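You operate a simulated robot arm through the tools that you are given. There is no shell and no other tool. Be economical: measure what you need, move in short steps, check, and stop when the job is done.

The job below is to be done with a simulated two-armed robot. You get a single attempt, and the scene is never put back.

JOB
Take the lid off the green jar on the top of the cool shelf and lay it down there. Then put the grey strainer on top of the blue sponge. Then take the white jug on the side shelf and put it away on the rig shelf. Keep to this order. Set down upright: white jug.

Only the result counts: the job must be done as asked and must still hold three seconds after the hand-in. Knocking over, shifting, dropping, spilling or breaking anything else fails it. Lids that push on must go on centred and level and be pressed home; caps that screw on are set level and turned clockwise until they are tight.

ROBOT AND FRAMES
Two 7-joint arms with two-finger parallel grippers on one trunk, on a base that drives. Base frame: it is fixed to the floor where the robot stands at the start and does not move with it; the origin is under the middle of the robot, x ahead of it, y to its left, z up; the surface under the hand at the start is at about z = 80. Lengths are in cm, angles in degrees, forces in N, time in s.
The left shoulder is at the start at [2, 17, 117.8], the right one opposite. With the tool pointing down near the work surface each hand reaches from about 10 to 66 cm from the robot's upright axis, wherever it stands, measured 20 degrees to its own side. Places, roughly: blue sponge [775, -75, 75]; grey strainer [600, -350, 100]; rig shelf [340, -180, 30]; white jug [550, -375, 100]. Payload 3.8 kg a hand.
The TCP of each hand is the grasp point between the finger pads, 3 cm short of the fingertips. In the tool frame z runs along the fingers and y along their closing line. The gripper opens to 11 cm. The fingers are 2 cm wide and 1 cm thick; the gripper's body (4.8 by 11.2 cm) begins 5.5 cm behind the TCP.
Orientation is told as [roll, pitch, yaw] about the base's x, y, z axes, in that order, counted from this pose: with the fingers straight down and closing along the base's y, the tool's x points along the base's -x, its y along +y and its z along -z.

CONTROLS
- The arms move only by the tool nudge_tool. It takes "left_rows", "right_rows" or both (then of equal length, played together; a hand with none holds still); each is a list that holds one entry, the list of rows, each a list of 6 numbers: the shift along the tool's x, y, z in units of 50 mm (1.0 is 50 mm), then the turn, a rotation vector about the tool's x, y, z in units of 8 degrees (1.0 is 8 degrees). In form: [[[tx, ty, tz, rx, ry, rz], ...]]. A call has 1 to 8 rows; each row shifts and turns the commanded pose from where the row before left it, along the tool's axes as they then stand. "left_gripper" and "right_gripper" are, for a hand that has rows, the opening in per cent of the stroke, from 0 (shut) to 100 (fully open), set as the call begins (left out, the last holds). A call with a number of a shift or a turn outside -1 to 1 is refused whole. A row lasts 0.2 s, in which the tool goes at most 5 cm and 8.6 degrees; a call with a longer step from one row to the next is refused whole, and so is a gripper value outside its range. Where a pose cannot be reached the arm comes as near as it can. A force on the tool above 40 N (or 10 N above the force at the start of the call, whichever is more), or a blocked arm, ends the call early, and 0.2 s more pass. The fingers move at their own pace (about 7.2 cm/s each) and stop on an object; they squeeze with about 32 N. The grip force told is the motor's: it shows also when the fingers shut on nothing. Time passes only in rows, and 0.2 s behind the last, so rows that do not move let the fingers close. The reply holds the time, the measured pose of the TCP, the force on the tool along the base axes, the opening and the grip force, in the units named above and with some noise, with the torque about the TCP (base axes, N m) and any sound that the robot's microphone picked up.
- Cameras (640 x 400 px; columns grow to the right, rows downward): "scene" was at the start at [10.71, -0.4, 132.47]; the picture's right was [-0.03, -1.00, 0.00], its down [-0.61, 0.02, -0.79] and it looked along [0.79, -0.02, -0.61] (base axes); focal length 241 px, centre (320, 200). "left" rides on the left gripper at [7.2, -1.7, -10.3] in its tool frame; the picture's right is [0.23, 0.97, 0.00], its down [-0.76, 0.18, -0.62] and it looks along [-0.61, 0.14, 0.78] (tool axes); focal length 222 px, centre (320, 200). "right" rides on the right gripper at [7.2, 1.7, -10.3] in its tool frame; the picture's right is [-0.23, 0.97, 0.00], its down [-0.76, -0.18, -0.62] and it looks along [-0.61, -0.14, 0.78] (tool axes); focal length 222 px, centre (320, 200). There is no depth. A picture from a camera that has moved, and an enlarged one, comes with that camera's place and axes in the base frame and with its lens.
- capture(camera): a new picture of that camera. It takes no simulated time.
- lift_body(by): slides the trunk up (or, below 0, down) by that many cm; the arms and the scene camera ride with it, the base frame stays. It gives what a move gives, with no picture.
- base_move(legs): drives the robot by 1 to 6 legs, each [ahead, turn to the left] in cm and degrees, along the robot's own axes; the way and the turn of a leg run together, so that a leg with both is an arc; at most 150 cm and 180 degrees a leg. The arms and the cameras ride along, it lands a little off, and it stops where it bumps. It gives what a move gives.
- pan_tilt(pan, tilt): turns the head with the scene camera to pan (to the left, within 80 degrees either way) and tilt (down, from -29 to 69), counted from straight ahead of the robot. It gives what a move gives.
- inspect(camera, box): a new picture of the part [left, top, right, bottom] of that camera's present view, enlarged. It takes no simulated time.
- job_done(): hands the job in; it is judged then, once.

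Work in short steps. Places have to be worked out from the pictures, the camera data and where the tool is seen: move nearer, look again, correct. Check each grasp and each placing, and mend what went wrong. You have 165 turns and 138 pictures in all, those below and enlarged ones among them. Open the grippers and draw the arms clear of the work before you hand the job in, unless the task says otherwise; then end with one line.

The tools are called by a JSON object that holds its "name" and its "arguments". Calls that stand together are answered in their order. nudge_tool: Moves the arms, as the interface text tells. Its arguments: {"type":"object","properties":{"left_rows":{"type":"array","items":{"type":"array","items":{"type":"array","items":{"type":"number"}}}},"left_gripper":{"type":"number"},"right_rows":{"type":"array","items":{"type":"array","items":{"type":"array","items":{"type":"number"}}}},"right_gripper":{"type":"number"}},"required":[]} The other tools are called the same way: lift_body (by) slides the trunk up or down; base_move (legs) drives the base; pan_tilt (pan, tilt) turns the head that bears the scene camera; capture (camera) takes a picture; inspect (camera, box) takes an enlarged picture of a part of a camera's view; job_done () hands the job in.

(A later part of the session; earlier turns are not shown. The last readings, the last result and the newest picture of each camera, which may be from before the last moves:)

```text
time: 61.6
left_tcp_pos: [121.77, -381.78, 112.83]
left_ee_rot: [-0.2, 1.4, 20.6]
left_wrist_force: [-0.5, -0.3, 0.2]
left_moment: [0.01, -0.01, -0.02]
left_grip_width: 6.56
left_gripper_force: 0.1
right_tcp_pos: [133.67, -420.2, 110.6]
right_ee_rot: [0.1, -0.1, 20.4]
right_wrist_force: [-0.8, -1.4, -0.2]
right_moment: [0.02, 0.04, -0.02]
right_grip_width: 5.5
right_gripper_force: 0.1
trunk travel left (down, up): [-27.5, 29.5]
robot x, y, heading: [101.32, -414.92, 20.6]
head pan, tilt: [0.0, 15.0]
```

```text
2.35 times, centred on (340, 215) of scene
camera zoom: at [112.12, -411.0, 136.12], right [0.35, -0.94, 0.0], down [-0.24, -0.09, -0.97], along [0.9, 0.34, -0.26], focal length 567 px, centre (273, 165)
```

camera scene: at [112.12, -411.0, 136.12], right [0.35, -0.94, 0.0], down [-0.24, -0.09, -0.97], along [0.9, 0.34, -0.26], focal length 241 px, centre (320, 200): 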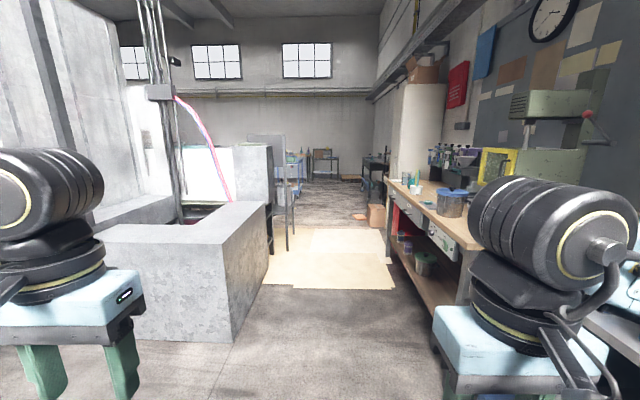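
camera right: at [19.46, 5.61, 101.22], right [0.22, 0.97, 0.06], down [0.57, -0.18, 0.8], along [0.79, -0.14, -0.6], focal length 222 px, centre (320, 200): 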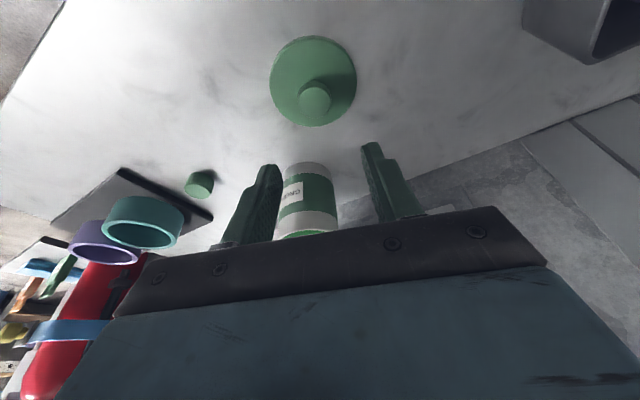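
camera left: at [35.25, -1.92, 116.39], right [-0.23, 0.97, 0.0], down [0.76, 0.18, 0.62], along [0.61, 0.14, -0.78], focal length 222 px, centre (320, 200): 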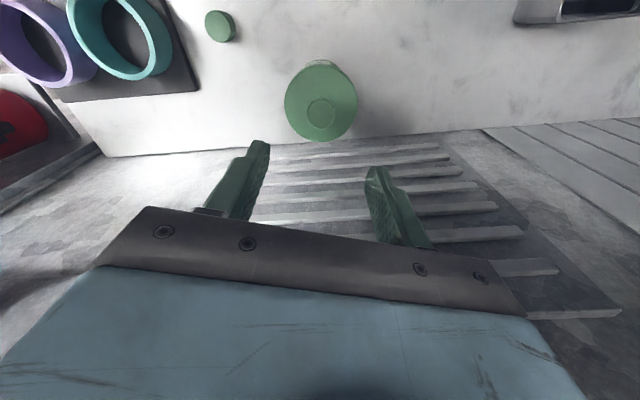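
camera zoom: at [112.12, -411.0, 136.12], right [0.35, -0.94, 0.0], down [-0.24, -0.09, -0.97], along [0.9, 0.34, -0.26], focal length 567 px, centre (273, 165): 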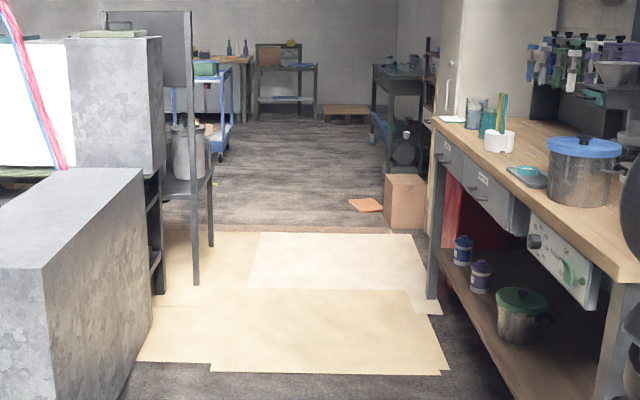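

Lane is about 119 cm wide between a stand leg and the bench. I aim slightly right (heading ≈16.5°) and drive 130 cm, then check side clearances.

{"name": "base_move", "arguments": {"legs": [[0, -4], [130, 0]]}}

{"name": "capture", "arguments": {"camera": "scene"}}

{"name": "pan_tilt", "arguments": {"pan": -60, "tilt": 40}}

{"name": "capture", "arguments": {"camera": "scene"}}

```text
time: 68.5
left_tcp_pos: [247.93, -346.56, 112.72]
left_ee_rot: [-0.2, 1.5, 16.6]
left_wrist_force: [-0.3, 0.0, 0.6]
left_moment: [0.02, -0.01, 0.02]
left_grip_width: 6.59
left_gripper_force: 0.0
right_tcp_pos: [257.09, -385.6, 110.61]
right_ee_rot: [0.0, -0.1, 16.4]
right_wrist_force: [0.5, -0.9, -0.1]
right_moment: [0.0, -0.01, -0.02]
right_grip_width: 5.52
right_gripper_force: 0.0
trunk travel left (down, up): [-27.5, 29.5]
robot x, y, heading: [225.51, -378.05, 16.6]
head pan, tilt: [0.0, 15.0]
```

```text
107 pictures are left
camera scene: at [236.29, -375.03, 136.12], right [0.28, -0.96, 0.0], down [-0.25, -0.07, -0.97], along [0.93, 0.27, -0.26], focal length 241 px, centre (320, 200)
```

scene: 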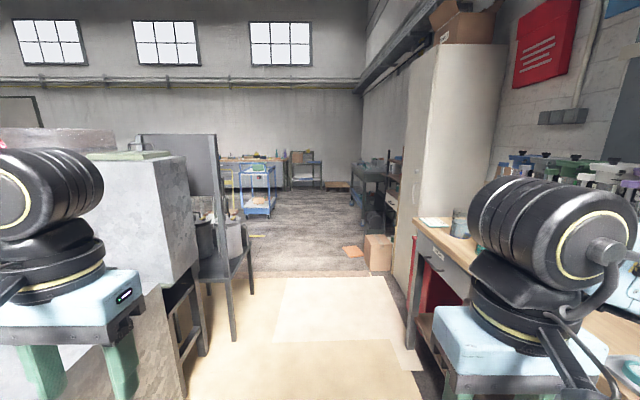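

```text
time: 69.8
left_tcp_pos: [247.89, -346.55, 112.85]
left_ee_rot: [-0.1, 1.5, 16.6]
left_wrist_force: [0.9, 0.7, 0.5]
left_moment: [0.03, 0.02, 0.02]
left_grip_width: 6.6
left_gripper_force: 0.0
right_tcp_pos: [257.12, -385.65, 110.67]
right_ee_rot: [0.0, 0.0, 16.5]
right_wrist_force: [0.2, 0.3, -0.1]
right_moment: [0.03, -0.01, -0.02]
right_grip_width: 5.51
right_gripper_force: 0.1
trunk travel left (down, up): [-27.5, 29.5]
robot x, y, heading: [225.51, -378.51, 16.7]
head pan, tilt: [-60.0, 40.0]
```

```text
106 pictures are left
camera scene: at [233.49, -383.53, 132.17], right [-0.69, -0.73, 0.0], down [-0.47, 0.44, -0.77], along [0.56, -0.53, -0.64], focal length 241 px, centre (320, 200)
```

scene: 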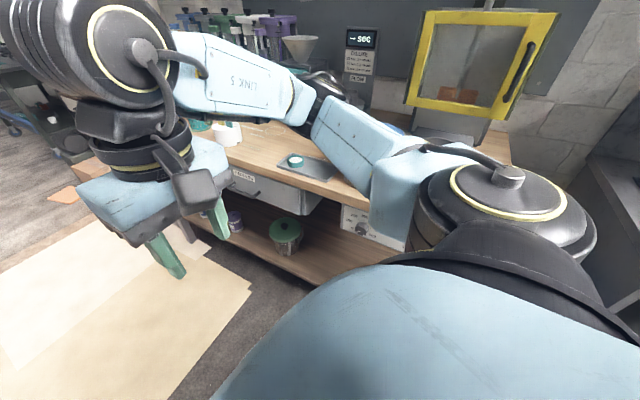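

Right elbow overhangs only the bench's front edge, above low items. I straighten to the lane direction and drive 150 cm, then look.

{"name": "base_move", "arguments": {"legs": [[0, 2.2], [110, 0]]}}

{"name": "pan_tilt", "arguments": {"pan": -15, "tilt": 20}}

{"name": "capture", "arguments": {"camera": "scene"}}

```text
time: 75.8
left_tcp_pos: [349.0, -311.24, 112.68]
left_ee_rot: [-0.3, 1.5, 18.7]
left_wrist_force: [0.7, -0.6, -0.1]
left_moment: [0.01, 0.03, -0.01]
left_grip_width: 6.6
left_gripper_force: 0.1
right_tcp_pos: [359.69, -350.04, 110.52]
right_ee_rot: [0.0, -0.1, 18.6]
right_wrist_force: [-0.1, 0.0, -0.4]
right_moment: [0.0, -0.01, -0.01]
right_grip_width: 5.47
right_gripper_force: 0.1
trunk travel left (down, up): [-27.5, 29.5]
robot x, y, heading: [327.54, -343.76, 18.4]
head pan, tilt: [-60.0, 40.0]
```

```text
time: 76.9
left_tcp_pos: [348.93, -311.12, 112.74]
left_ee_rot: [-0.2, 1.5, 18.9]
left_wrist_force: [-0.1, -0.8, 0.1]
left_moment: [0.0, 0.02, 0.0]
left_grip_width: 6.61
left_gripper_force: 0.0
right_tcp_pos: [359.61, -349.94, 110.6]
right_ee_rot: [0.0, 0.1, 18.6]
right_wrist_force: [0.7, 0.0, 0.4]
right_moment: [0.0, -0.01, -0.02]
right_grip_width: 5.49
right_gripper_force: 0.0
trunk travel left (down, up): [-27.5, 29.5]
robot x, y, heading: [327.25, -343.78, 18.9]
head pan, tilt: [-15.0, 20.0]
```

```text
105 pictures are left
camera scene: at [338.87, -342.51, 135.3], right [0.06, -1.0, 0.0], down [-0.34, -0.02, -0.94], along [0.94, 0.06, -0.34], focal length 241 px, centre (320, 200)
```

scene: 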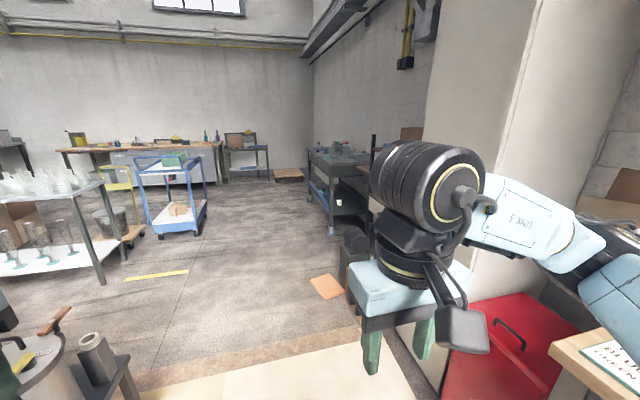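

The lane opens up. I drive 130 cm more to pass the cabinet and look right for the jug and strainer.

{"name": "base_move", "arguments": {"legs": [[130, 0]]}}

{"name": "pan_tilt", "arguments": {"pan": -45, "tilt": 25}}

{"name": "capture", "arguments": {"camera": "scene"}}

```text
time: 78.8
left_tcp_pos: [361.25, -307.39, 112.99]
left_ee_rot: [0.4, 1.9, 20.2]
left_wrist_force: [-0.4, 0.0, -0.4]
left_moment: [-0.05, -0.01, 0.01]
left_grip_width: 6.59
left_gripper_force: 0.1
right_tcp_pos: [372.04, -346.58, 110.77]
right_ee_rot: [0.5, -0.5, 18.7]
right_wrist_force: [0.8, 0.5, 0.8]
right_moment: [-0.02, 0.0, 0.0]
right_grip_width: 5.5
right_gripper_force: 0.1
trunk travel left (down, up): [-27.5, 29.5]
robot x, y, heading: [340.78, -339.27, 19.1]
head pan, tilt: [-15.0, 20.0]
stopped in leg 1: the robot was blocked; the commanded pose is now the measured one
```

```text
time: 79.7
left_tcp_pos: [361.11, -307.53, 113.0]
left_ee_rot: [0.4, 1.7, 20.0]
left_wrist_force: [-0.8, -0.3, 0.1]
left_moment: [-0.03, -0.04, -0.01]
left_grip_width: 6.62
left_gripper_force: 0.0
right_tcp_pos: [371.92, -346.64, 110.74]
right_ee_rot: [0.5, -0.6, 18.8]
right_wrist_force: [-0.6, -0.6, -0.9]
right_moment: [-0.01, 0.03, 0.01]
right_grip_width: 5.5
right_gripper_force: 0.0
trunk travel left (down, up): [-27.5, 29.5]
robot x, y, heading: [341.12, -339.13, 19.0]
head pan, tilt: [-45.0, 25.0]
```

```text
104 pictures are left
camera scene: at [350.0, -344.33, 134.54], right [-0.43, -0.9, -0.02], down [-0.37, 0.19, -0.91], along [0.82, -0.39, -0.42], focal length 241 px, centre (320, 200)
```

scene: 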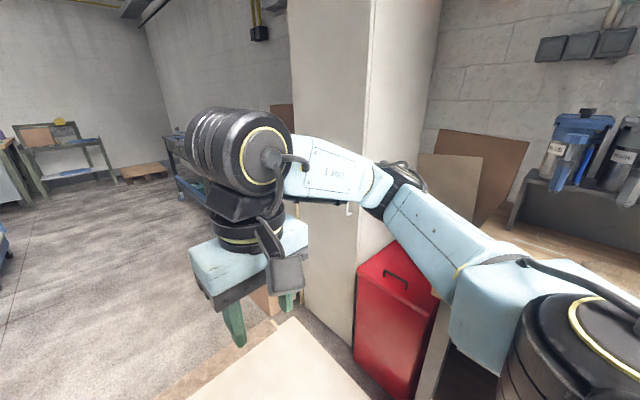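

The right elbow bumped the cabinet. I back up 12 cm and look at the left side too.

{"name": "base_move", "arguments": {"legs": [[-14, 0]]}}

{"name": "capture", "arguments": {"camera": "scene"}}

{"name": "pan_tilt", "arguments": {"pan": 50, "tilt": 35}}

{"name": "capture", "arguments": {"camera": "scene"}}

```text
time: 81.1
left_tcp_pos: [348.94, -310.86, 112.57]
left_ee_rot: [-0.2, 2.4, 19.9]
left_wrist_force: [-0.1, 0.2, -0.4]
left_moment: [-0.02, -0.03, -0.01]
left_grip_width: 6.61
left_gripper_force: 0.0
right_tcp_pos: [359.81, -349.92, 110.53]
right_ee_rot: [0.0, 0.0, 18.9]
right_wrist_force: [-0.3, -0.2, 0.3]
right_moment: [0.01, -0.05, 0.01]
right_grip_width: 5.48
right_gripper_force: 0.0
trunk travel left (down, up): [-27.5, 29.5]
robot x, y, heading: [328.22, -343.98, 19.2]
head pan, tilt: [-45.0, 25.0]
```

```text
103 pictures are left
camera scene: at [338.05, -347.34, 134.51], right [-0.43, -0.9, 0.0], down [-0.38, 0.18, -0.91], along [0.82, -0.39, -0.42], focal length 241 px, centre (320, 200)
```

scene: 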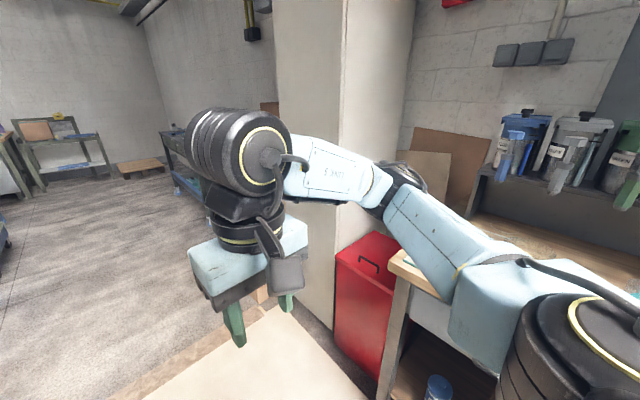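

```text
time: 82.8
left_tcp_pos: [349.06, -310.84, 112.34]
left_ee_rot: [-0.1, 2.4, 19.9]
left_wrist_force: [0.2, -0.9, -0.9]
left_moment: [0.02, -0.02, -0.05]
left_grip_width: 6.58
left_gripper_force: 0.0
right_tcp_pos: [359.93, -349.91, 110.69]
right_ee_rot: [0.0, 0.0, 18.8]
right_wrist_force: [0.1, -0.4, -0.2]
right_moment: [-0.03, 0.02, 0.02]
right_grip_width: 5.51
right_gripper_force: 0.1
trunk travel left (down, up): [-27.5, 29.5]
robot x, y, heading: [327.7, -343.43, 19.2]
head pan, tilt: [50.0, 35.0]
```

```text
102 pictures are left
camera scene: at [333.01, -335.07, 132.92], right [0.93, -0.35, 0.0], down [-0.2, -0.54, -0.82], along [0.29, 0.77, -0.57], focal length 241 px, centre (320, 200)
```

scene: 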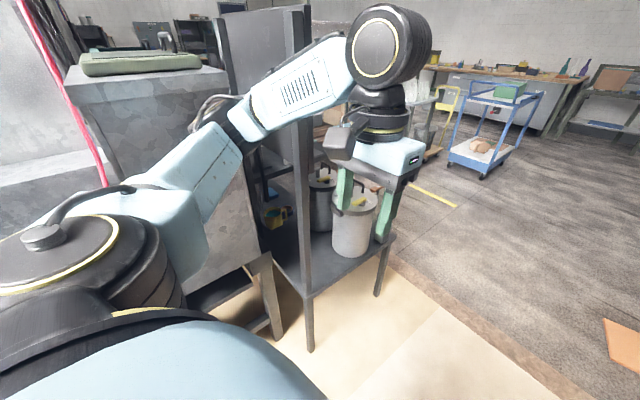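

The left forearm met the stand's post. I narrow the robot: extend both hands ahead and inward so the elbows draw in, then look at both sides.

{"name": "nudge_tool", "arguments": {"left_rows": [[[-0.5, -0.7, 0, 0, 0, 0], [-0.7, -0.6, 0, 0, 0, 0], [-0.85, -0.4, 0, 0, 0, 0], [-0.85, -0.2, 0, 0, 0, 0], [-0.85, 0, 0, 0, 0, 0], [-0.85, 0, 0, 0, 0, 0], [0, 0, 0, 0, 0, 0]]], "right_rows": [[[-0.8, 0.1, 0, 0, 0, 0], [-0.8, 0.1, 0, 0, 0, 0], [-0.85, 0.1, 0, 0, 0, 0], [-0.85, 0, 0, 0, 0, 0], [-0.85, 0, 0, 0, 0, 0], [-0.85, 0, 0, 0, 0, 0], [0, 0, 0, 0, 0, 0]]]}}

{"name": "capture", "arguments": {"camera": "scene"}}

{"name": "pan_tilt", "arguments": {"pan": -50, "tilt": 35}}

{"name": "capture", "arguments": {"camera": "scene"}}

```text
time: 84.4
left_tcp_pos: [373.97, -312.04, 111.54]
left_ee_rot: [0.0, 2.3, 19.9]
left_wrist_force: [0.0, -0.1, 0.6]
left_moment: [-0.01, -0.02, -0.03]
left_grip_width: 6.59
left_gripper_force: 0.1
right_tcp_pos: [383.2, -340.5, 110.77]
right_ee_rot: [-0.2, 0.0, 18.9]
right_wrist_force: [-0.3, 0.4, -0.6]
right_moment: [0.01, 0.0, -0.04]
right_grip_width: 5.5
right_gripper_force: 0.1
trunk travel left (down, up): [-27.5, 29.5]
robot x, y, heading: [327.88, -343.53, 19.1]
head pan, tilt: [50.0, 35.0]
```

```text
101 pictures are left
camera scene: at [332.93, -335.09, 132.92], right [0.94, -0.35, 0.0], down [-0.2, -0.54, -0.82], along [0.29, 0.77, -0.57], focal length 241 px, centre (320, 200)
```

scene: 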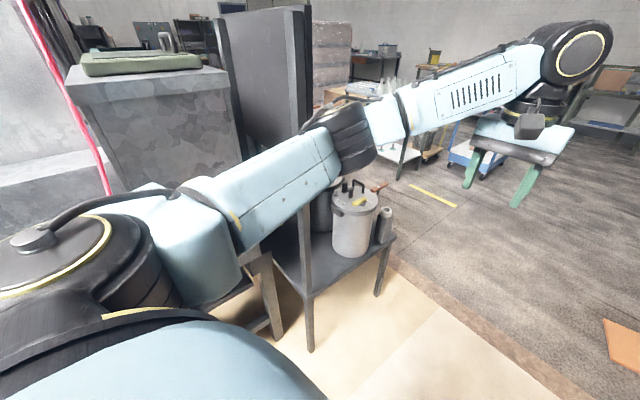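

```text
time: 86.1
left_tcp_pos: [373.98, -312.09, 111.61]
left_ee_rot: [-0.1, 2.4, 20.1]
left_wrist_force: [-0.3, 0.4, -0.2]
left_moment: [0.01, 0.0, 0.01]
left_grip_width: 6.6
left_gripper_force: 0.1
right_tcp_pos: [383.13, -340.35, 110.69]
right_ee_rot: [0.1, 0.0, 18.9]
right_wrist_force: [-0.4, -0.1, 0.4]
right_moment: [0.0, -0.01, 0.01]
right_grip_width: 5.51
right_gripper_force: 0.1
trunk travel left (down, up): [-27.5, 29.5]
robot x, y, heading: [328.08, -344.31, 19.1]
head pan, tilt: [-50.0, 35.0]
```

```text
100 pictures are left
camera scene: at [337.46, -347.8, 132.92], right [-0.51, -0.86, 0.0], down [-0.49, 0.29, -0.82], along [0.7, -0.42, -0.57], focal length 241 px, centre (320, 200)
```

scene: 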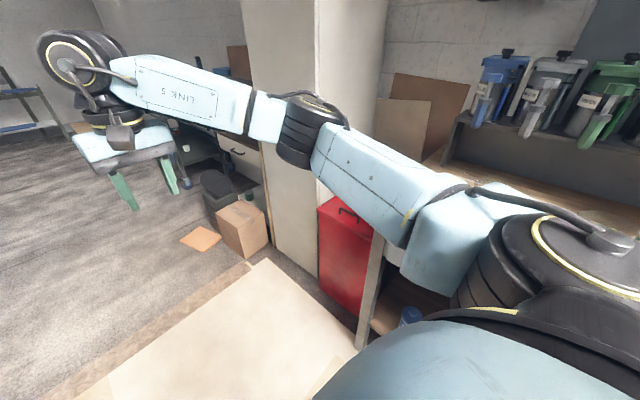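

Both sides now have room (left ≈54, right ≈80 cm from centre). I veer slightly right and drive 130 cm.

{"name": "base_move", "arguments": {"legs": [[0, -4], [130, 0]]}}

{"name": "capture", "arguments": {"camera": "scene"}}

```text
time: 93.1
left_tcp_pos: [501.03, -281.56, 111.54]
left_ee_rot: [-0.2, 2.4, 15.9]
left_wrist_force: [0.0, 0.0, 0.5]
left_moment: [0.01, -0.01, 0.0]
left_grip_width: 6.6
left_gripper_force: 0.1
right_tcp_pos: [508.14, -310.38, 110.73]
right_ee_rot: [0.1, 0.0, 14.9]
right_wrist_force: [0.1, -0.1, -0.5]
right_moment: [-0.01, 0.01, 0.0]
right_grip_width: 5.5
right_gripper_force: 0.1
trunk travel left (down, up): [-27.5, 29.5]
robot x, y, heading: [452.52, -310.42, 15.0]
head pan, tilt: [-50.0, 35.0]
```

```text
99 pictures are left
camera scene: at [461.96, -314.5, 132.92], right [-0.57, -0.82, 0.0], down [-0.47, 0.33, -0.82], along [0.67, -0.47, -0.57], focal length 241 px, centre (320, 200)
```

scene: 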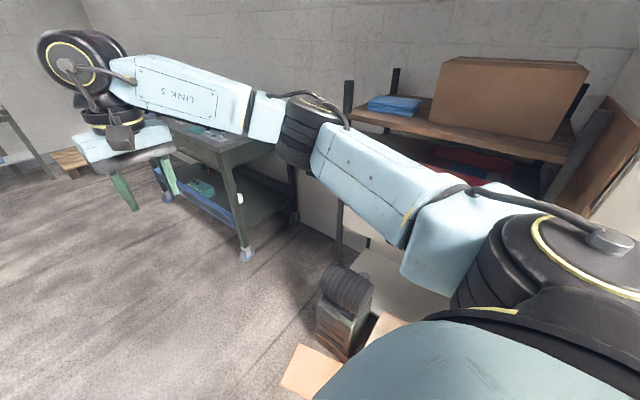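

The dark cart/table with the jug and strainer is behind the arm. There is room now: I retract the hands and drive 100 cm, then turn to face it.

{"name": "nudge_tool", "arguments": {"left_rows": [[[0.85, 0, 0, 0, 0, 0], [0.85, 0, 0, 0, 0, 0], [0.85, 0, 0, 0, 0, 0], [0.85, 0.1, 0, 0, 0, 0], [0.85, 0.1, 0, 0, 0, 0], [0.5, 0.2, 0, 0, 0, 0], [0, 0, 0, 0, 0, 0]]], "right_rows": [[[0.85, 0, 0, 0, 0, 0], [0.85, 0, 0, 0, 0, 0], [0.85, 0, 0, 0, 0, 0], [0.85, -0.1, 0, 0, 0, 0], [0.85, -0.1, 0, 0, 0, 0], [0.5, -0.1, 0, 0, 0, 0], [0, 0, 0, 0, 0, 0]]]}}

{"name": "base_move", "arguments": {"legs": [[0, 3], [95, 0], [0, -89]]}}

{"name": "pan_tilt", "arguments": {"pan": 0, "tilt": 28}}

{"name": "capture", "arguments": {"camera": "scene"}}

```text
time: 94.7
left_tcp_pos: [477.45, -286.09, 112.58]
left_ee_rot: [-0.1, 2.4, 15.9]
left_wrist_force: [0.7, 0.1, 0.0]
left_moment: [-0.01, 0.03, 0.01]
left_grip_width: 6.6
left_gripper_force: 0.1
right_tcp_pos: [485.32, -317.9, 110.76]
right_ee_rot: [0.1, 0.0, 14.7]
right_wrist_force: [0.4, 0.1, -0.3]
right_moment: [0.0, 0.03, 0.03]
right_grip_width: 5.48
right_gripper_force: 0.0
trunk travel left (down, up): [-27.5, 29.5]
robot x, y, heading: [452.95, -309.93, 15.2]
head pan, tilt: [-50.0, 35.0]
```

```text
time: 103.8
left_tcp_pos: [567.57, -304.11, 112.47]
left_ee_rot: [0.0, 2.4, -71.0]
left_wrist_force: [0.5, 0.0, 0.1]
left_moment: [0.02, -0.02, 0.01]
left_grip_width: 6.6
left_gripper_force: 0.0
right_tcp_pos: [536.4, -313.67, 110.8]
right_ee_rot: [0.0, 0.0, -72.1]
right_wrist_force: [0.4, -0.2, -0.1]
right_moment: [-0.01, 0.03, 0.0]
right_grip_width: 5.51
right_gripper_force: 0.1
trunk travel left (down, up): [-27.5, 29.5]
robot x, y, heading: [542.1, -281.18, -71.6]
head pan, tilt: [-50.0, 35.0]
```

```text
time: 105.0
left_tcp_pos: [567.7, -304.15, 112.49]
left_ee_rot: [0.0, 2.4, -71.1]
left_wrist_force: [-0.1, -0.3, 0.3]
left_moment: [-0.02, 0.02, -0.01]
left_grip_width: 6.6
left_gripper_force: 0.0
right_tcp_pos: [536.34, -313.71, 110.62]
right_ee_rot: [0.0, -0.1, -72.1]
right_wrist_force: [0.0, -0.1, -0.3]
right_moment: [0.01, 0.0, 0.02]
right_grip_width: 5.49
right_gripper_force: 0.1
trunk travel left (down, up): [-27.5, 29.5]
robot x, y, heading: [542.86, -280.79, -71.7]
head pan, tilt: [0.0, 28.0]
```

```text
98 pictures are left
camera scene: at [545.99, -291.51, 134.01], right [-0.95, -0.31, 0.0], down [-0.15, 0.45, -0.88], along [0.28, -0.84, -0.47], focal length 241 px, centre (320, 200)
```

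scene: 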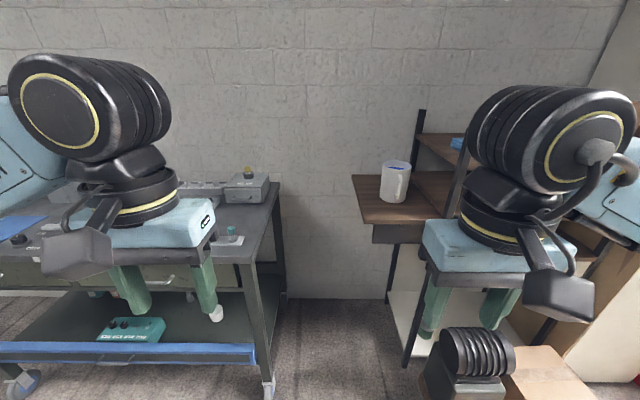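

I see the white jug on the brown side shelf; the strainer should be on the cart behind the left hand. I raise the left hand out of the view.

{"name": "nudge_tool", "arguments": {"left_rows": [[[0.3, 0.7, -0.6, 0, 0, 0], [0.3, 0.7, -0.6, 0, 0, 0], [0, 0.7, -0.6, 0, 0, 0], [0, 0, -0.7, 0, 0, 0], [0, 0, 0, 0, 0, 0]]]}}

{"name": "pan_tilt", "arguments": {"pan": 20, "tilt": 30}}

{"name": "capture", "arguments": {"camera": "scene"}}

{"name": "capture", "arguments": {"camera": "left"}}

```text
time: 106.2
left_tcp_pos: [577.03, -298.4, 125.0]
left_ee_rot: [-0.2, 2.4, -70.9]
left_wrist_force: [0.4, -0.3, -0.8]
left_moment: [-0.04, -0.02, 0.0]
left_grip_width: 6.59
left_gripper_force: 0.0
right_tcp_pos: [536.36, -313.69, 110.74]
right_ee_rot: [-0.1, -0.1, -72.1]
right_wrist_force: [0.2, -0.8, -0.1]
right_moment: [0.02, 0.07, 0.05]
right_grip_width: 5.52
right_gripper_force: 0.0
trunk travel left (down, up): [-27.5, 29.5]
robot x, y, heading: [542.59, -280.41, -71.5]
head pan, tilt: [0.0, 28.0]
```

```text
time: 107.0
left_tcp_pos: [576.96, -298.33, 124.99]
left_ee_rot: [0.0, 2.5, -71.1]
left_wrist_force: [0.0, -0.3, -0.3]
left_moment: [-0.01, 0.0, 0.02]
left_grip_width: 6.6
left_gripper_force: 0.0
right_tcp_pos: [536.35, -313.75, 110.63]
right_ee_rot: [0.0, 0.0, -72.1]
right_wrist_force: [-0.3, 0.6, 0.4]
right_moment: [0.0, -0.01, -0.02]
right_grip_width: 5.52
right_gripper_force: 0.2
trunk travel left (down, up): [-27.5, 29.5]
robot x, y, heading: [542.85, -280.85, -71.9]
head pan, tilt: [20.0, 30.0]
```

```text
97 pictures are left
camera scene: at [548.74, -289.95, 133.7], right [-0.78, -0.62, 0.0], down [-0.31, 0.39, -0.87], along [0.54, -0.68, -0.5], focal length 241 px, centre (320, 200)
```

scene: 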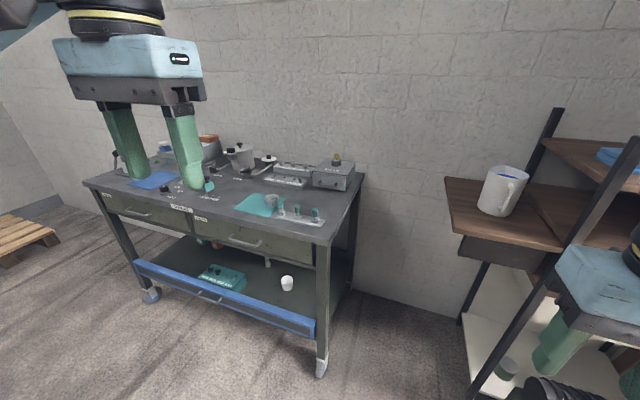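

```text
96 pictures are left
camera left: at [573.23, -292.49, 135.61], right [0.85, 0.53, 0.01], down [0.43, -0.69, 0.59], along [0.32, -0.5, -0.81], focal length 222 px, centre (320, 200)
```

left: 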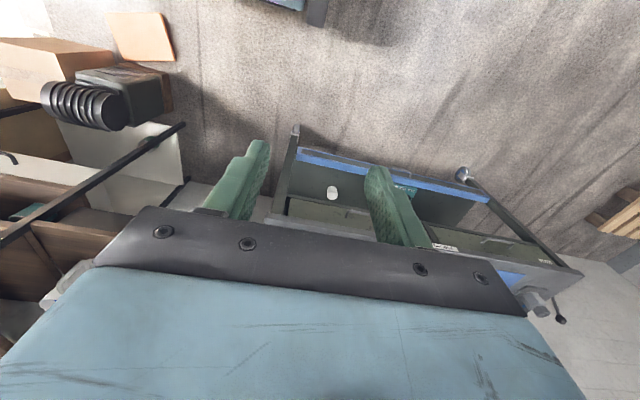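

{"name": "inspect", "arguments": {"camera": "scene", "box": [130, 120, 370, 270]}}

{"name": "inspect", "arguments": {"camera": "scene", "box": [440, 120, 600, 270]}}

```text
2.67 times, centred on (250, 195) of scene
camera zoom: at [548.74, -289.95, 133.7], right [-0.78, -0.62, 0.0], down [-0.31, 0.39, -0.87], along [0.54, -0.68, -0.5], focal length 643 px, centre (507, 213)
```

zoom: 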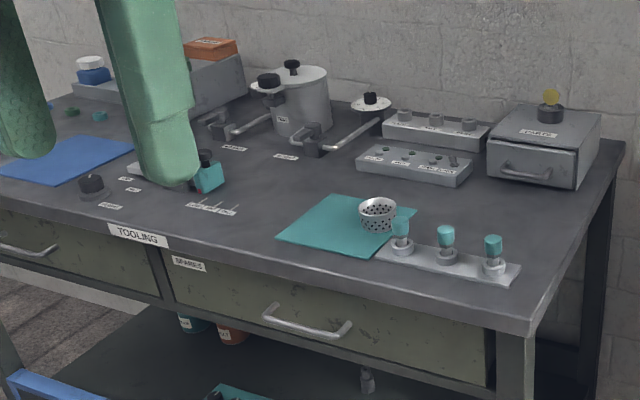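

```text
2.67 times, centred on (520, 195) of scene
camera zoom: at [548.74, -289.95, 133.7], right [-0.78, -0.62, 0.0], down [-0.31, 0.39, -0.87], along [0.54, -0.68, -0.5], focal length 643 px, centre (-213, 213)
```

zoom: 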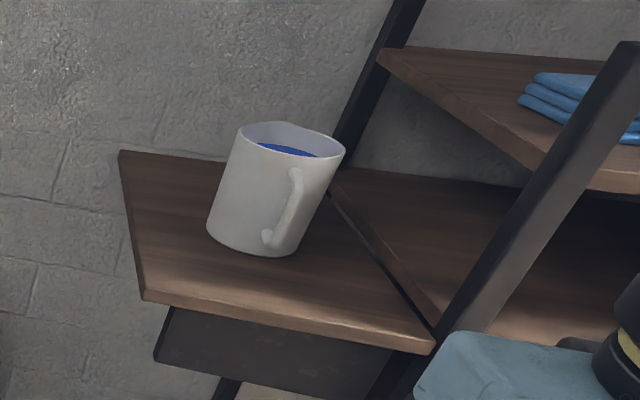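

The perforated grey strainer cup (≈4.7 cm wide) stands on a teal cloth on the cart, about 70 cm ahead and 41 cm left of the robot. I shift the robot left ~32 cm and ahead ~22 cm.

{"name": "base_move", "arguments": {"legs": [[0, 90], [32, 0], [0, -90], [22, 0]]}}

{"name": "pan_tilt", "arguments": {"pan": 0, "tilt": 40}}

{"name": "capture", "arguments": {"camera": "scene"}}

```text
time: 118.0
left_tcp_pos: [612.71, -312.19, 125.04]
left_ee_rot: [-0.1, 2.4, -73.6]
left_wrist_force: [0.7, -0.7, 0.8]
left_moment: [0.05, 0.01, -0.01]
left_grip_width: 6.62
left_gripper_force: 0.0
right_tcp_pos: [571.48, -325.56, 110.71]
right_ee_rot: [0.0, 0.0, -74.8]
right_wrist_force: [-0.1, 0.2, 0.4]
right_moment: [0.02, 0.01, 0.02]
right_grip_width: 5.48
right_gripper_force: 0.2
trunk travel left (down, up): [-27.5, 29.5]
robot x, y, heading: [578.65, -292.47, -74.4]
head pan, tilt: [20.0, 30.0]
```

```text
time: 118.8
left_tcp_pos: [612.73, -311.95, 125.05]
left_ee_rot: [-0.1, 2.5, -73.7]
left_wrist_force: [-0.3, 0.7, 0.4]
left_moment: [0.02, -0.01, -0.06]
left_grip_width: 6.58
left_gripper_force: 0.0
right_tcp_pos: [571.36, -325.53, 110.73]
right_ee_rot: [-0.1, 0.0, -74.9]
right_wrist_force: [0.1, 0.6, 1.4]
right_moment: [0.01, 0.01, 0.02]
right_grip_width: 5.48
right_gripper_force: 0.1
trunk travel left (down, up): [-27.5, 29.5]
robot x, y, heading: [578.95, -292.81, -74.5]
head pan, tilt: [0.0, 40.0]
```

```text
93 pictures are left
camera scene: at [582.03, -303.13, 132.17], right [-0.96, -0.27, 0.0], down [-0.17, 0.62, -0.77], along [0.21, -0.74, -0.64], focal length 241 px, centre (320, 200)
```

scene: 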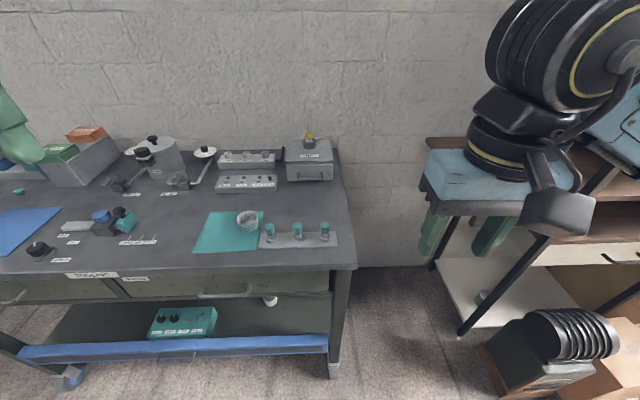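

Triangulating puts the strainer rim at about [612.2, -340.8, 89]. I bring the left hand above it at z≈109 and look.

{"name": "nudge_tool", "arguments": {"left_rows": [[[-0.69, -0.2, 0.3, 0, -0.15, 0], [-0.69, -0.2, 0.3, 0, -0.15, 0], [-0.69, -0.2, 0.4, 0, 0, 0], [-0.69, -0.2, 0.4, 0, 0, 0], [-0.69, -0.2, 0.4, 0, 0, 0], [-0.69, -0.2, 0.4, 0, 0, 0], [-0.69, -0.2, 0.4, 0, 0, 0], [-0.6, -0.2, 0.4, 0, 0, 0]]], "left_gripper": 75}}

{"name": "capture", "arguments": {"camera": "left"}}

{"name": "capture", "arguments": {"camera": "scene"}}

```text
time: 120.6
left_tcp_pos: [612.77, -340.4, 109.81]
left_ee_rot: [0.0, 0.0, -73.7]
left_wrist_force: [0.2, 0.1, -0.2]
left_moment: [0.03, -0.03, 0.0]
left_grip_width: 8.23
left_gripper_force: 0.1
right_tcp_pos: [571.42, -325.68, 110.65]
right_ee_rot: [0.0, 0.0, -74.8]
right_wrist_force: [-0.4, -1.2, -0.3]
right_moment: [-0.01, 0.01, 0.02]
right_grip_width: 5.48
right_gripper_force: 0.2
trunk travel left (down, up): [-27.5, 29.5]
robot x, y, heading: [579.11, -292.69, -74.3]
head pan, tilt: [0.0, 40.0]
```

```text
92 pictures are left
camera left: at [609.2, -333.92, 120.17], right [0.87, 0.49, 0.0], down [0.39, -0.68, 0.62], along [0.31, -0.54, -0.78], focal length 222 px, centre (320, 200)
```

left: 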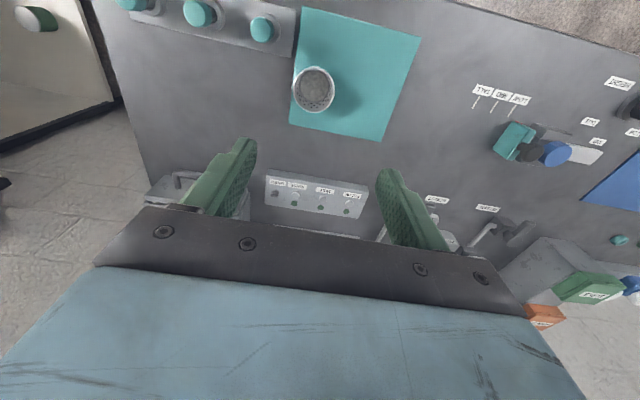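

```text
91 pictures are left
camera scene: at [581.99, -303.19, 132.16], right [-0.96, -0.27, 0.0], down [-0.17, 0.62, -0.77], along [0.21, -0.74, -0.64], focal length 241 px, centre (320, 200)
```

scene: 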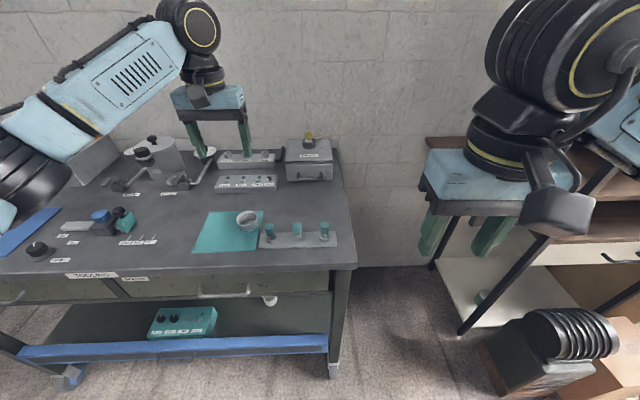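

The wrist view puts the strainer centre at [612.0, -340.3]. I correct sideways 0.75 cm and descend to z≈95.

{"name": "nudge_tool", "arguments": {"left_rows": [[[0, -0.15, 0.5, 0, 0, 0], [0, 0, 0.6, 0, 0, 0], [0, 0, 0.6, 0, 0, 0], [0, 0, 0.6, 0, 0, 0], [0, 0, 0.6, 0, 0, 0], [0, 0, 0, 0, 0, 0]]]}}

{"name": "capture", "arguments": {"camera": "left"}}

{"name": "inspect", "arguments": {"camera": "scene", "box": [160, 130, 360, 280]}}

```text
time: 122.0
left_tcp_pos: [611.85, -340.63, 95.29]
left_ee_rot: [-0.1, 0.0, -73.6]
left_wrist_force: [0.5, -1.3, -0.2]
left_moment: [-0.02, -0.02, -0.01]
left_grip_width: 8.27
left_gripper_force: 0.0
right_tcp_pos: [571.43, -325.43, 110.7]
right_ee_rot: [-0.1, -0.1, -74.8]
right_wrist_force: [-0.1, 0.2, -0.7]
right_moment: [-0.01, 0.02, -0.03]
right_grip_width: 5.53
right_gripper_force: 0.0
trunk travel left (down, up): [-27.5, 29.5]
robot x, y, heading: [579.31, -292.95, -74.5]
head pan, tilt: [0.0, 40.0]
```

```text
90 pictures are left
camera left: at [608.38, -334.04, 105.62], right [0.87, 0.49, 0.0], down [0.39, -0.68, 0.62], along [0.3, -0.54, -0.78], focal length 222 px, centre (320, 200)
```

left: 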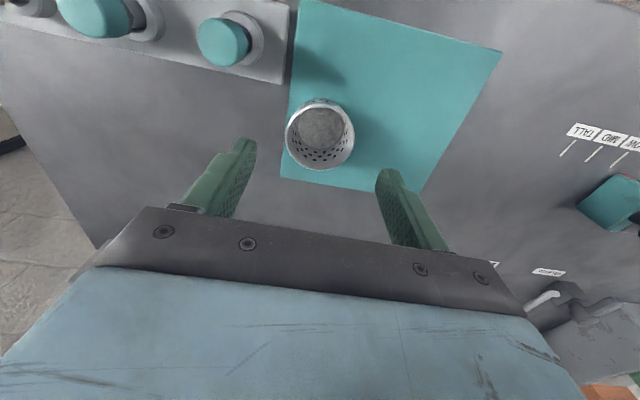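

```text
2.67 times, centred on (260, 205) of scene
camera zoom: at [582.02, -303.11, 132.17], right [-0.96, -0.27, 0.0], down [-0.17, 0.62, -0.77], along [0.21, -0.74, -0.64], focal length 643 px, centre (480, 187)
```

zoom: 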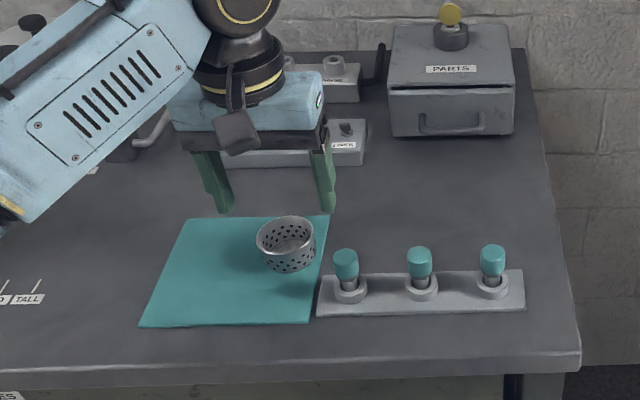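

Nearly centred; I move 0.5 cm back toward the robot and descend to z≈89.

{"name": "nudge_tool", "arguments": {"left_rows": [[[0.1, 0, 0.3, 0, 0, 0], [0, 0, 0.4, 0, 0, 0], [0, 0, 0.3, 0, 0, 0], [0, 0, 0.2, 0, 0, 0], [0, 0, 0, 0, 0, 0]]]}}

{"name": "capture", "arguments": {"camera": "left"}}

{"name": "inspect", "arguments": {"camera": "scene", "box": [180, 150, 340, 270]}}

```text
time: 123.2
left_tcp_pos: [611.81, -339.99, 89.39]
left_ee_rot: [-0.1, -0.3, -73.8]
left_wrist_force: [-0.1, 0.3, 9.3]
left_moment: [0.23, -0.35, 0.0]
left_grip_width: 8.26
left_gripper_force: 0.4
right_tcp_pos: [571.4, -325.44, 110.8]
right_ee_rot: [-0.1, 0.0, -74.9]
right_wrist_force: [0.4, -0.6, -0.1]
right_moment: [0.01, -0.01, 0.02]
right_grip_width: 5.51
right_gripper_force: 0.1
trunk travel left (down, up): [-27.5, 29.5]
robot x, y, heading: [578.95, -293.06, -74.6]
head pan, tilt: [0.0, 40.0]
```

```text
88 pictures are left
camera left: at [608.3, -333.46, 99.74], right [0.87, 0.49, 0.0], down [0.39, -0.68, 0.63], along [0.31, -0.55, -0.78], focal length 222 px, centre (320, 200)
```

left: 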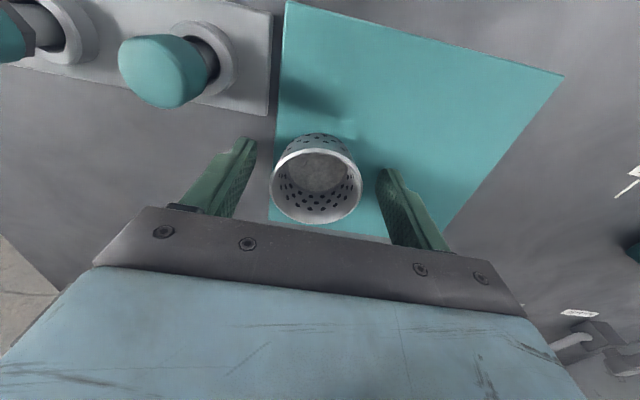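

```text
3.33 times, centred on (260, 210) of scene
camera zoom: at [581.98, -303.05, 132.18], right [-0.96, -0.27, 0.0], down [-0.17, 0.62, -0.77], along [0.21, -0.74, -0.64], focal length 803 px, centre (520, 167)
```

zoom: 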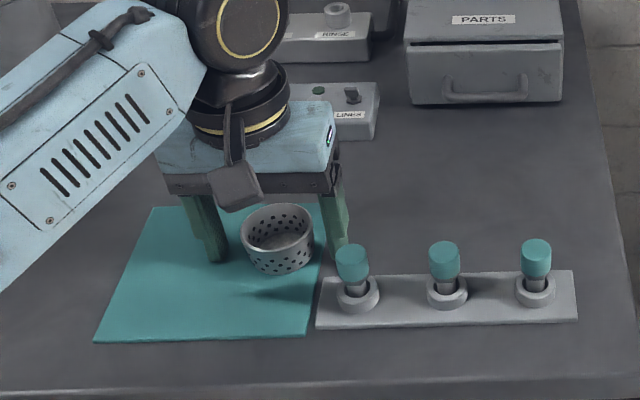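

Fingertips just touch the table (9 N). I rise 0.5 cm and close.

{"name": "nudge_tool", "arguments": {"left_rows": [[[0, 0, -0.1, 0, 0, 0], [0, 0, 0, 0, 0, 0]]]}}

{"name": "nudge_tool", "arguments": {"left_rows": [[[0, 0, 0, 0, 0, 0], [0, 0, 0, 0, 0, 0], [0, 0, 0, 0, 0, 0]]], "left_gripper": 0}}

{"name": "capture", "arguments": {"camera": "left"}}

```text
time: 123.8
left_tcp_pos: [611.73, -339.95, 89.76]
left_ee_rot: [0.0, -0.1, -73.7]
left_wrist_force: [0.0, -0.2, 0.3]
left_moment: [0.01, 0.07, -0.01]
left_grip_width: 8.25
left_gripper_force: 0.1
right_tcp_pos: [571.5, -325.49, 110.62]
right_ee_rot: [0.0, 0.0, -74.8]
right_wrist_force: [-0.4, 0.4, 0.3]
right_moment: [0.0, 0.03, 0.02]
right_grip_width: 5.52
right_gripper_force: 0.0
trunk travel left (down, up): [-27.5, 29.5]
robot x, y, heading: [579.39, -292.87, -74.6]
head pan, tilt: [0.0, 40.0]
```

```text
time: 124.6
left_tcp_pos: [611.74, -339.91, 89.79]
left_ee_rot: [0.0, 0.1, -73.6]
left_wrist_force: [0.1, -0.1, 0.6]
left_moment: [-0.03, 0.0, -0.03]
left_grip_width: 5.25
left_gripper_force: 31.8
right_tcp_pos: [571.47, -325.44, 110.69]
right_ee_rot: [0.0, 0.0, -74.9]
right_wrist_force: [1.1, -0.2, 0.2]
right_moment: [0.0, -0.01, -0.02]
right_grip_width: 5.48
right_gripper_force: 0.1
trunk travel left (down, up): [-27.5, 29.5]
robot x, y, heading: [579.42, -292.72, -74.3]
head pan, tilt: [0.0, 40.0]
```

```text
86 pictures are left
camera left: at [608.2, -333.45, 100.14], right [0.87, 0.49, 0.0], down [0.39, -0.68, 0.62], along [0.3, -0.54, -0.78], focal length 222 px, centre (320, 200)
```

left: 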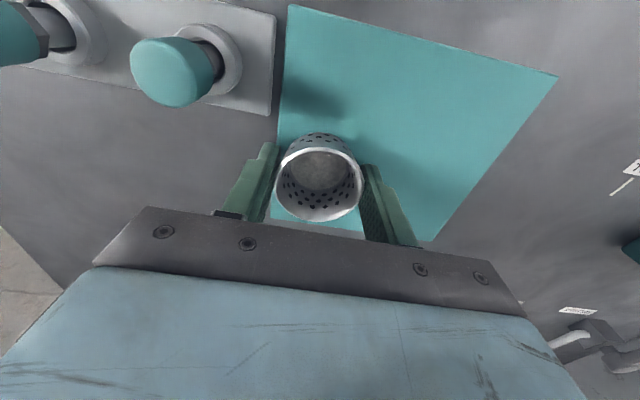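

Strainer gripped (5.25 cm). I lift it to z≈108 and then draw it back over the robot's front.

{"name": "nudge_tool", "arguments": {"left_rows": [[[0, 0, -0.3, 0, 0, 0], [0, 0, -0.6, 0, 0, 0], [0, 0, -0.8, 0, 0, 0], [0, 0, -0.9, 0, 0, 0], [0, 0, -0.9, 0, 0, 0], [0.6, 0, -0.7, 0, 0, 0], [0.9, 0, 0, 0, 0, 0], [0.9, 0, 0, 0, 0, 0]]]}}

{"name": "capture", "arguments": {"camera": "scene"}}

```text
time: 126.4
left_tcp_pos: [608.3, -328.28, 110.94]
left_ee_rot: [-0.1, 0.0, -73.6]
left_wrist_force: [-0.6, 0.1, -1.0]
left_moment: [-0.05, 0.01, -0.03]
left_grip_width: 5.26
left_gripper_force: 31.9
right_tcp_pos: [571.55, -325.53, 110.79]
right_ee_rot: [0.0, 0.0, -74.7]
right_wrist_force: [-1.1, 0.1, -0.5]
right_moment: [-0.02, -0.01, 0.0]
right_grip_width: 5.5
right_gripper_force: 0.0
trunk travel left (down, up): [-27.5, 29.5]
robot x, y, heading: [579.16, -293.09, -74.5]
head pan, tilt: [0.0, 40.0]
```

```text
85 pictures are left
camera scene: at [582.03, -303.04, 132.17], right [-0.96, -0.27, 0.0], down [-0.17, 0.62, -0.77], along [0.21, -0.74, -0.64], focal length 241 px, centre (320, 200)
```

scene: 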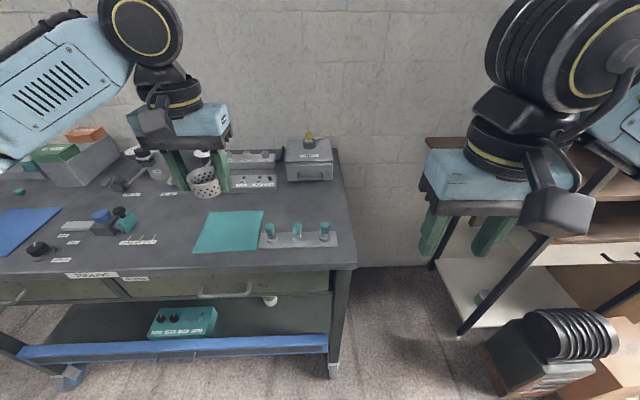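

I back off 45 cm, turn left 95° and look for the table with the sponge.

{"name": "nudge_tool", "arguments": {"left_rows": [[[0.8, 0, 0, 0, 0, 0], [0, 0, 0, 0, 0, 0]]]}}

{"name": "base_move", "arguments": {"legs": [[-45, 0], [0, 95]]}}

{"name": "pan_tilt", "arguments": {"pan": 0, "tilt": 20}}

{"name": "capture", "arguments": {"camera": "scene"}}

```text
time: 127.0
left_tcp_pos: [607.33, -324.5, 110.51]
left_ee_rot: [0.0, 0.0, -73.5]
left_wrist_force: [0.2, -0.5, -0.3]
left_moment: [0.03, 0.02, -0.01]
left_grip_width: 5.25
left_gripper_force: 31.9
right_tcp_pos: [571.45, -325.55, 110.75]
right_ee_rot: [0.0, 0.0, -74.8]
right_wrist_force: [-0.5, -0.6, 0.1]
right_moment: [-0.02, 0.0, -0.02]
right_grip_width: 5.49
right_gripper_force: 0.0
trunk travel left (down, up): [-27.5, 29.5]
robot x, y, heading: [578.92, -292.82, -74.4]
head pan, tilt: [0.0, 40.0]
```

```text
time: 133.8
left_tcp_pos: [596.4, -218.2, 110.7]
left_ee_rot: [-0.1, 0.0, 21.1]
left_wrist_force: [0.4, 0.1, -1.0]
left_moment: [0.02, 0.02, 0.0]
left_grip_width: 5.26
left_gripper_force: 32.3
right_tcp_pos: [600.2, -253.9, 110.66]
right_ee_rot: [0.0, 0.0, 20.0]
right_wrist_force: [0.2, -0.2, -0.2]
right_moment: [-0.03, 0.01, -0.02]
right_grip_width: 5.53
right_gripper_force: 0.0
trunk travel left (down, up): [-27.5, 29.5]
robot x, y, heading: [567.08, -249.1, 20.4]
head pan, tilt: [0.0, 40.0]
```

```text
time: 134.6
left_tcp_pos: [596.25, -218.44, 110.72]
left_ee_rot: [-0.1, -0.1, 21.1]
left_wrist_force: [0.9, 0.8, 0.3]
left_moment: [0.01, 0.01, 0.0]
left_grip_width: 5.22
left_gripper_force: 32.1
right_tcp_pos: [600.24, -254.0, 110.57]
right_ee_rot: [0.1, 0.0, 20.1]
right_wrist_force: [-1.0, -0.4, 0.7]
right_moment: [0.0, 0.0, 0.01]
right_grip_width: 5.45
right_gripper_force: 0.1
trunk travel left (down, up): [-27.5, 29.5]
robot x, y, heading: [567.04, -249.01, 20.4]
head pan, tilt: [0.0, 20.0]
```

```text
84 pictures are left
camera scene: at [577.67, -245.26, 135.3], right [0.35, -0.94, 0.0], down [-0.32, -0.12, -0.94], along [0.88, 0.33, -0.34], focal length 241 px, centre (320, 200)
```

scene: 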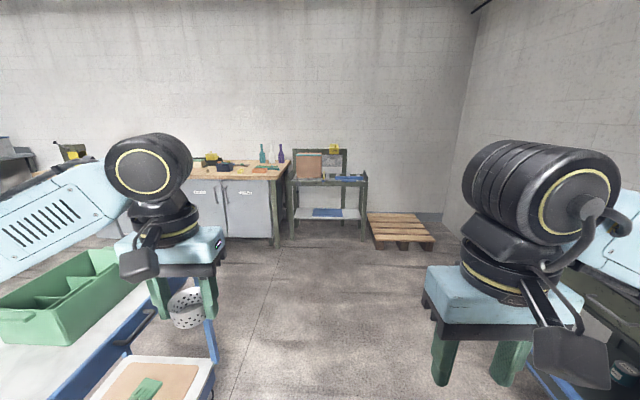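

{"name": "inspect", "arguments": {"camera": "scene", "box": [190, 130, 390, 260]}}

{"name": "pan_tilt", "arguments": {"pan": 45, "tilt": 30}}

{"name": "capture", "arguments": {"camera": "scene"}}

```text
3.08 times, centred on (290, 195) of scene
camera zoom: at [577.67, -245.26, 135.3], right [0.35, -0.94, 0.0], down [-0.32, -0.12, -0.94], along [0.88, 0.33, -0.34], focal length 742 px, centre (412, 215)
```

zoom: 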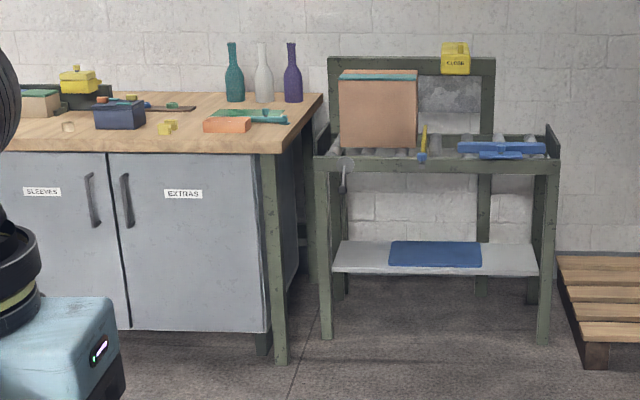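

```text
time: 135.7
left_tcp_pos: [596.41, -218.31, 110.75]
left_ee_rot: [-0.1, 0.0, 21.1]
left_wrist_force: [-0.1, -0.4, -1.3]
left_moment: [-0.02, 0.01, -0.02]
left_grip_width: 5.24
left_gripper_force: 31.8
right_tcp_pos: [600.31, -254.04, 110.77]
right_ee_rot: [0.0, 0.0, 20.0]
right_wrist_force: [0.1, 0.0, 0.1]
right_moment: [-0.01, 0.03, -0.01]
right_grip_width: 5.5
right_gripper_force: 0.2
trunk travel left (down, up): [-27.5, 29.5]
robot x, y, heading: [567.1, -249.05, 20.5]
head pan, tilt: [45.0, 30.0]
```

```text
82 pictures are left
camera scene: at [572.71, -240.29, 133.7], right [0.91, -0.42, 0.0], down [-0.21, -0.45, -0.87], along [0.36, 0.79, -0.5], focal length 241 px, centre (320, 200)
```

scene: 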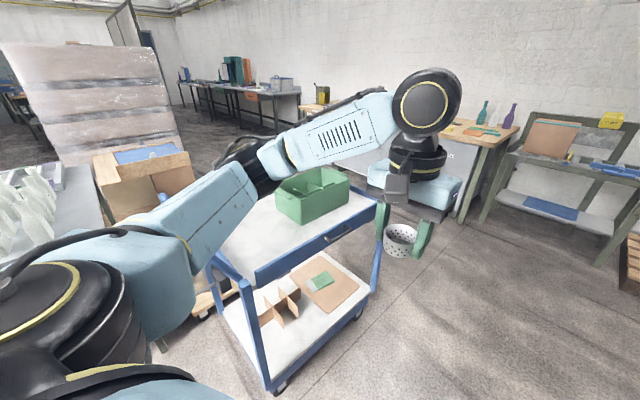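

The workbench with the wooden top is ahead-left; the sponge should be on it. The blue cart is close on the left, so I veer right, pass it, then head for the bench.

{"name": "base_move", "arguments": {"legs": [[0, -12.5], [135, 0]]}}

{"name": "pan_tilt", "arguments": {"pan": 40, "tilt": 20}}

{"name": "capture", "arguments": {"camera": "scene"}}

```text
time: 143.3
left_tcp_pos: [735.78, -207.43, 110.66]
left_ee_rot: [0.0, 0.0, 8.4]
left_wrist_force: [0.0, 0.3, -0.1]
left_moment: [0.03, -0.01, 0.0]
left_grip_width: 5.24
left_gripper_force: 32.3
right_tcp_pos: [731.63, -243.15, 110.81]
right_ee_rot: [0.1, 0.0, 7.3]
right_wrist_force: [0.3, 0.9, 0.4]
right_moment: [0.03, 0.03, 0.0]
right_grip_width: 5.5
right_gripper_force: 0.0
trunk travel left (down, up): [-27.5, 29.5]
robot x, y, heading: [700.01, -231.12, 7.8]
head pan, tilt: [45.0, 30.0]
```

```text
time: 144.0
left_tcp_pos: [735.72, -207.48, 110.58]
left_ee_rot: [-0.1, 0.0, 8.3]
left_wrist_force: [0.0, -0.7, -0.1]
left_moment: [-0.02, 0.0, -0.01]
left_grip_width: 5.24
left_gripper_force: 31.7
right_tcp_pos: [731.78, -243.18, 110.79]
right_ee_rot: [0.0, 0.0, 7.3]
right_wrist_force: [0.4, 0.2, -0.3]
right_moment: [0.0, 0.04, 0.01]
right_grip_width: 5.49
right_gripper_force: 0.1
trunk travel left (down, up): [-27.5, 29.5]
robot x, y, heading: [700.1, -230.9, 7.6]
head pan, tilt: [40.0, 20.0]
```

```text
81 pictures are left
camera scene: at [708.56, -224.0, 135.3], right [0.74, -0.67, 0.0], down [-0.23, -0.25, -0.94], along [0.63, 0.7, -0.34], focal length 241 px, centre (320, 200)
```

scene: 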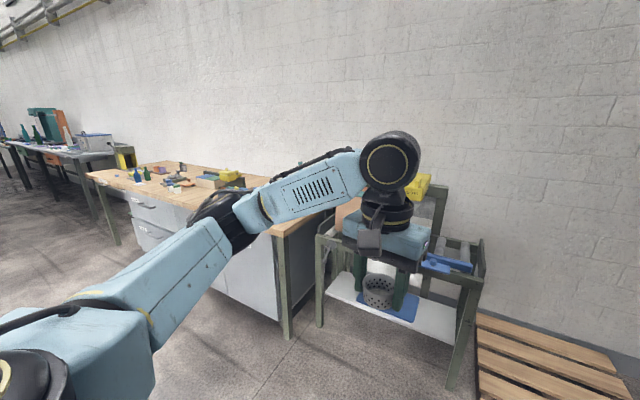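

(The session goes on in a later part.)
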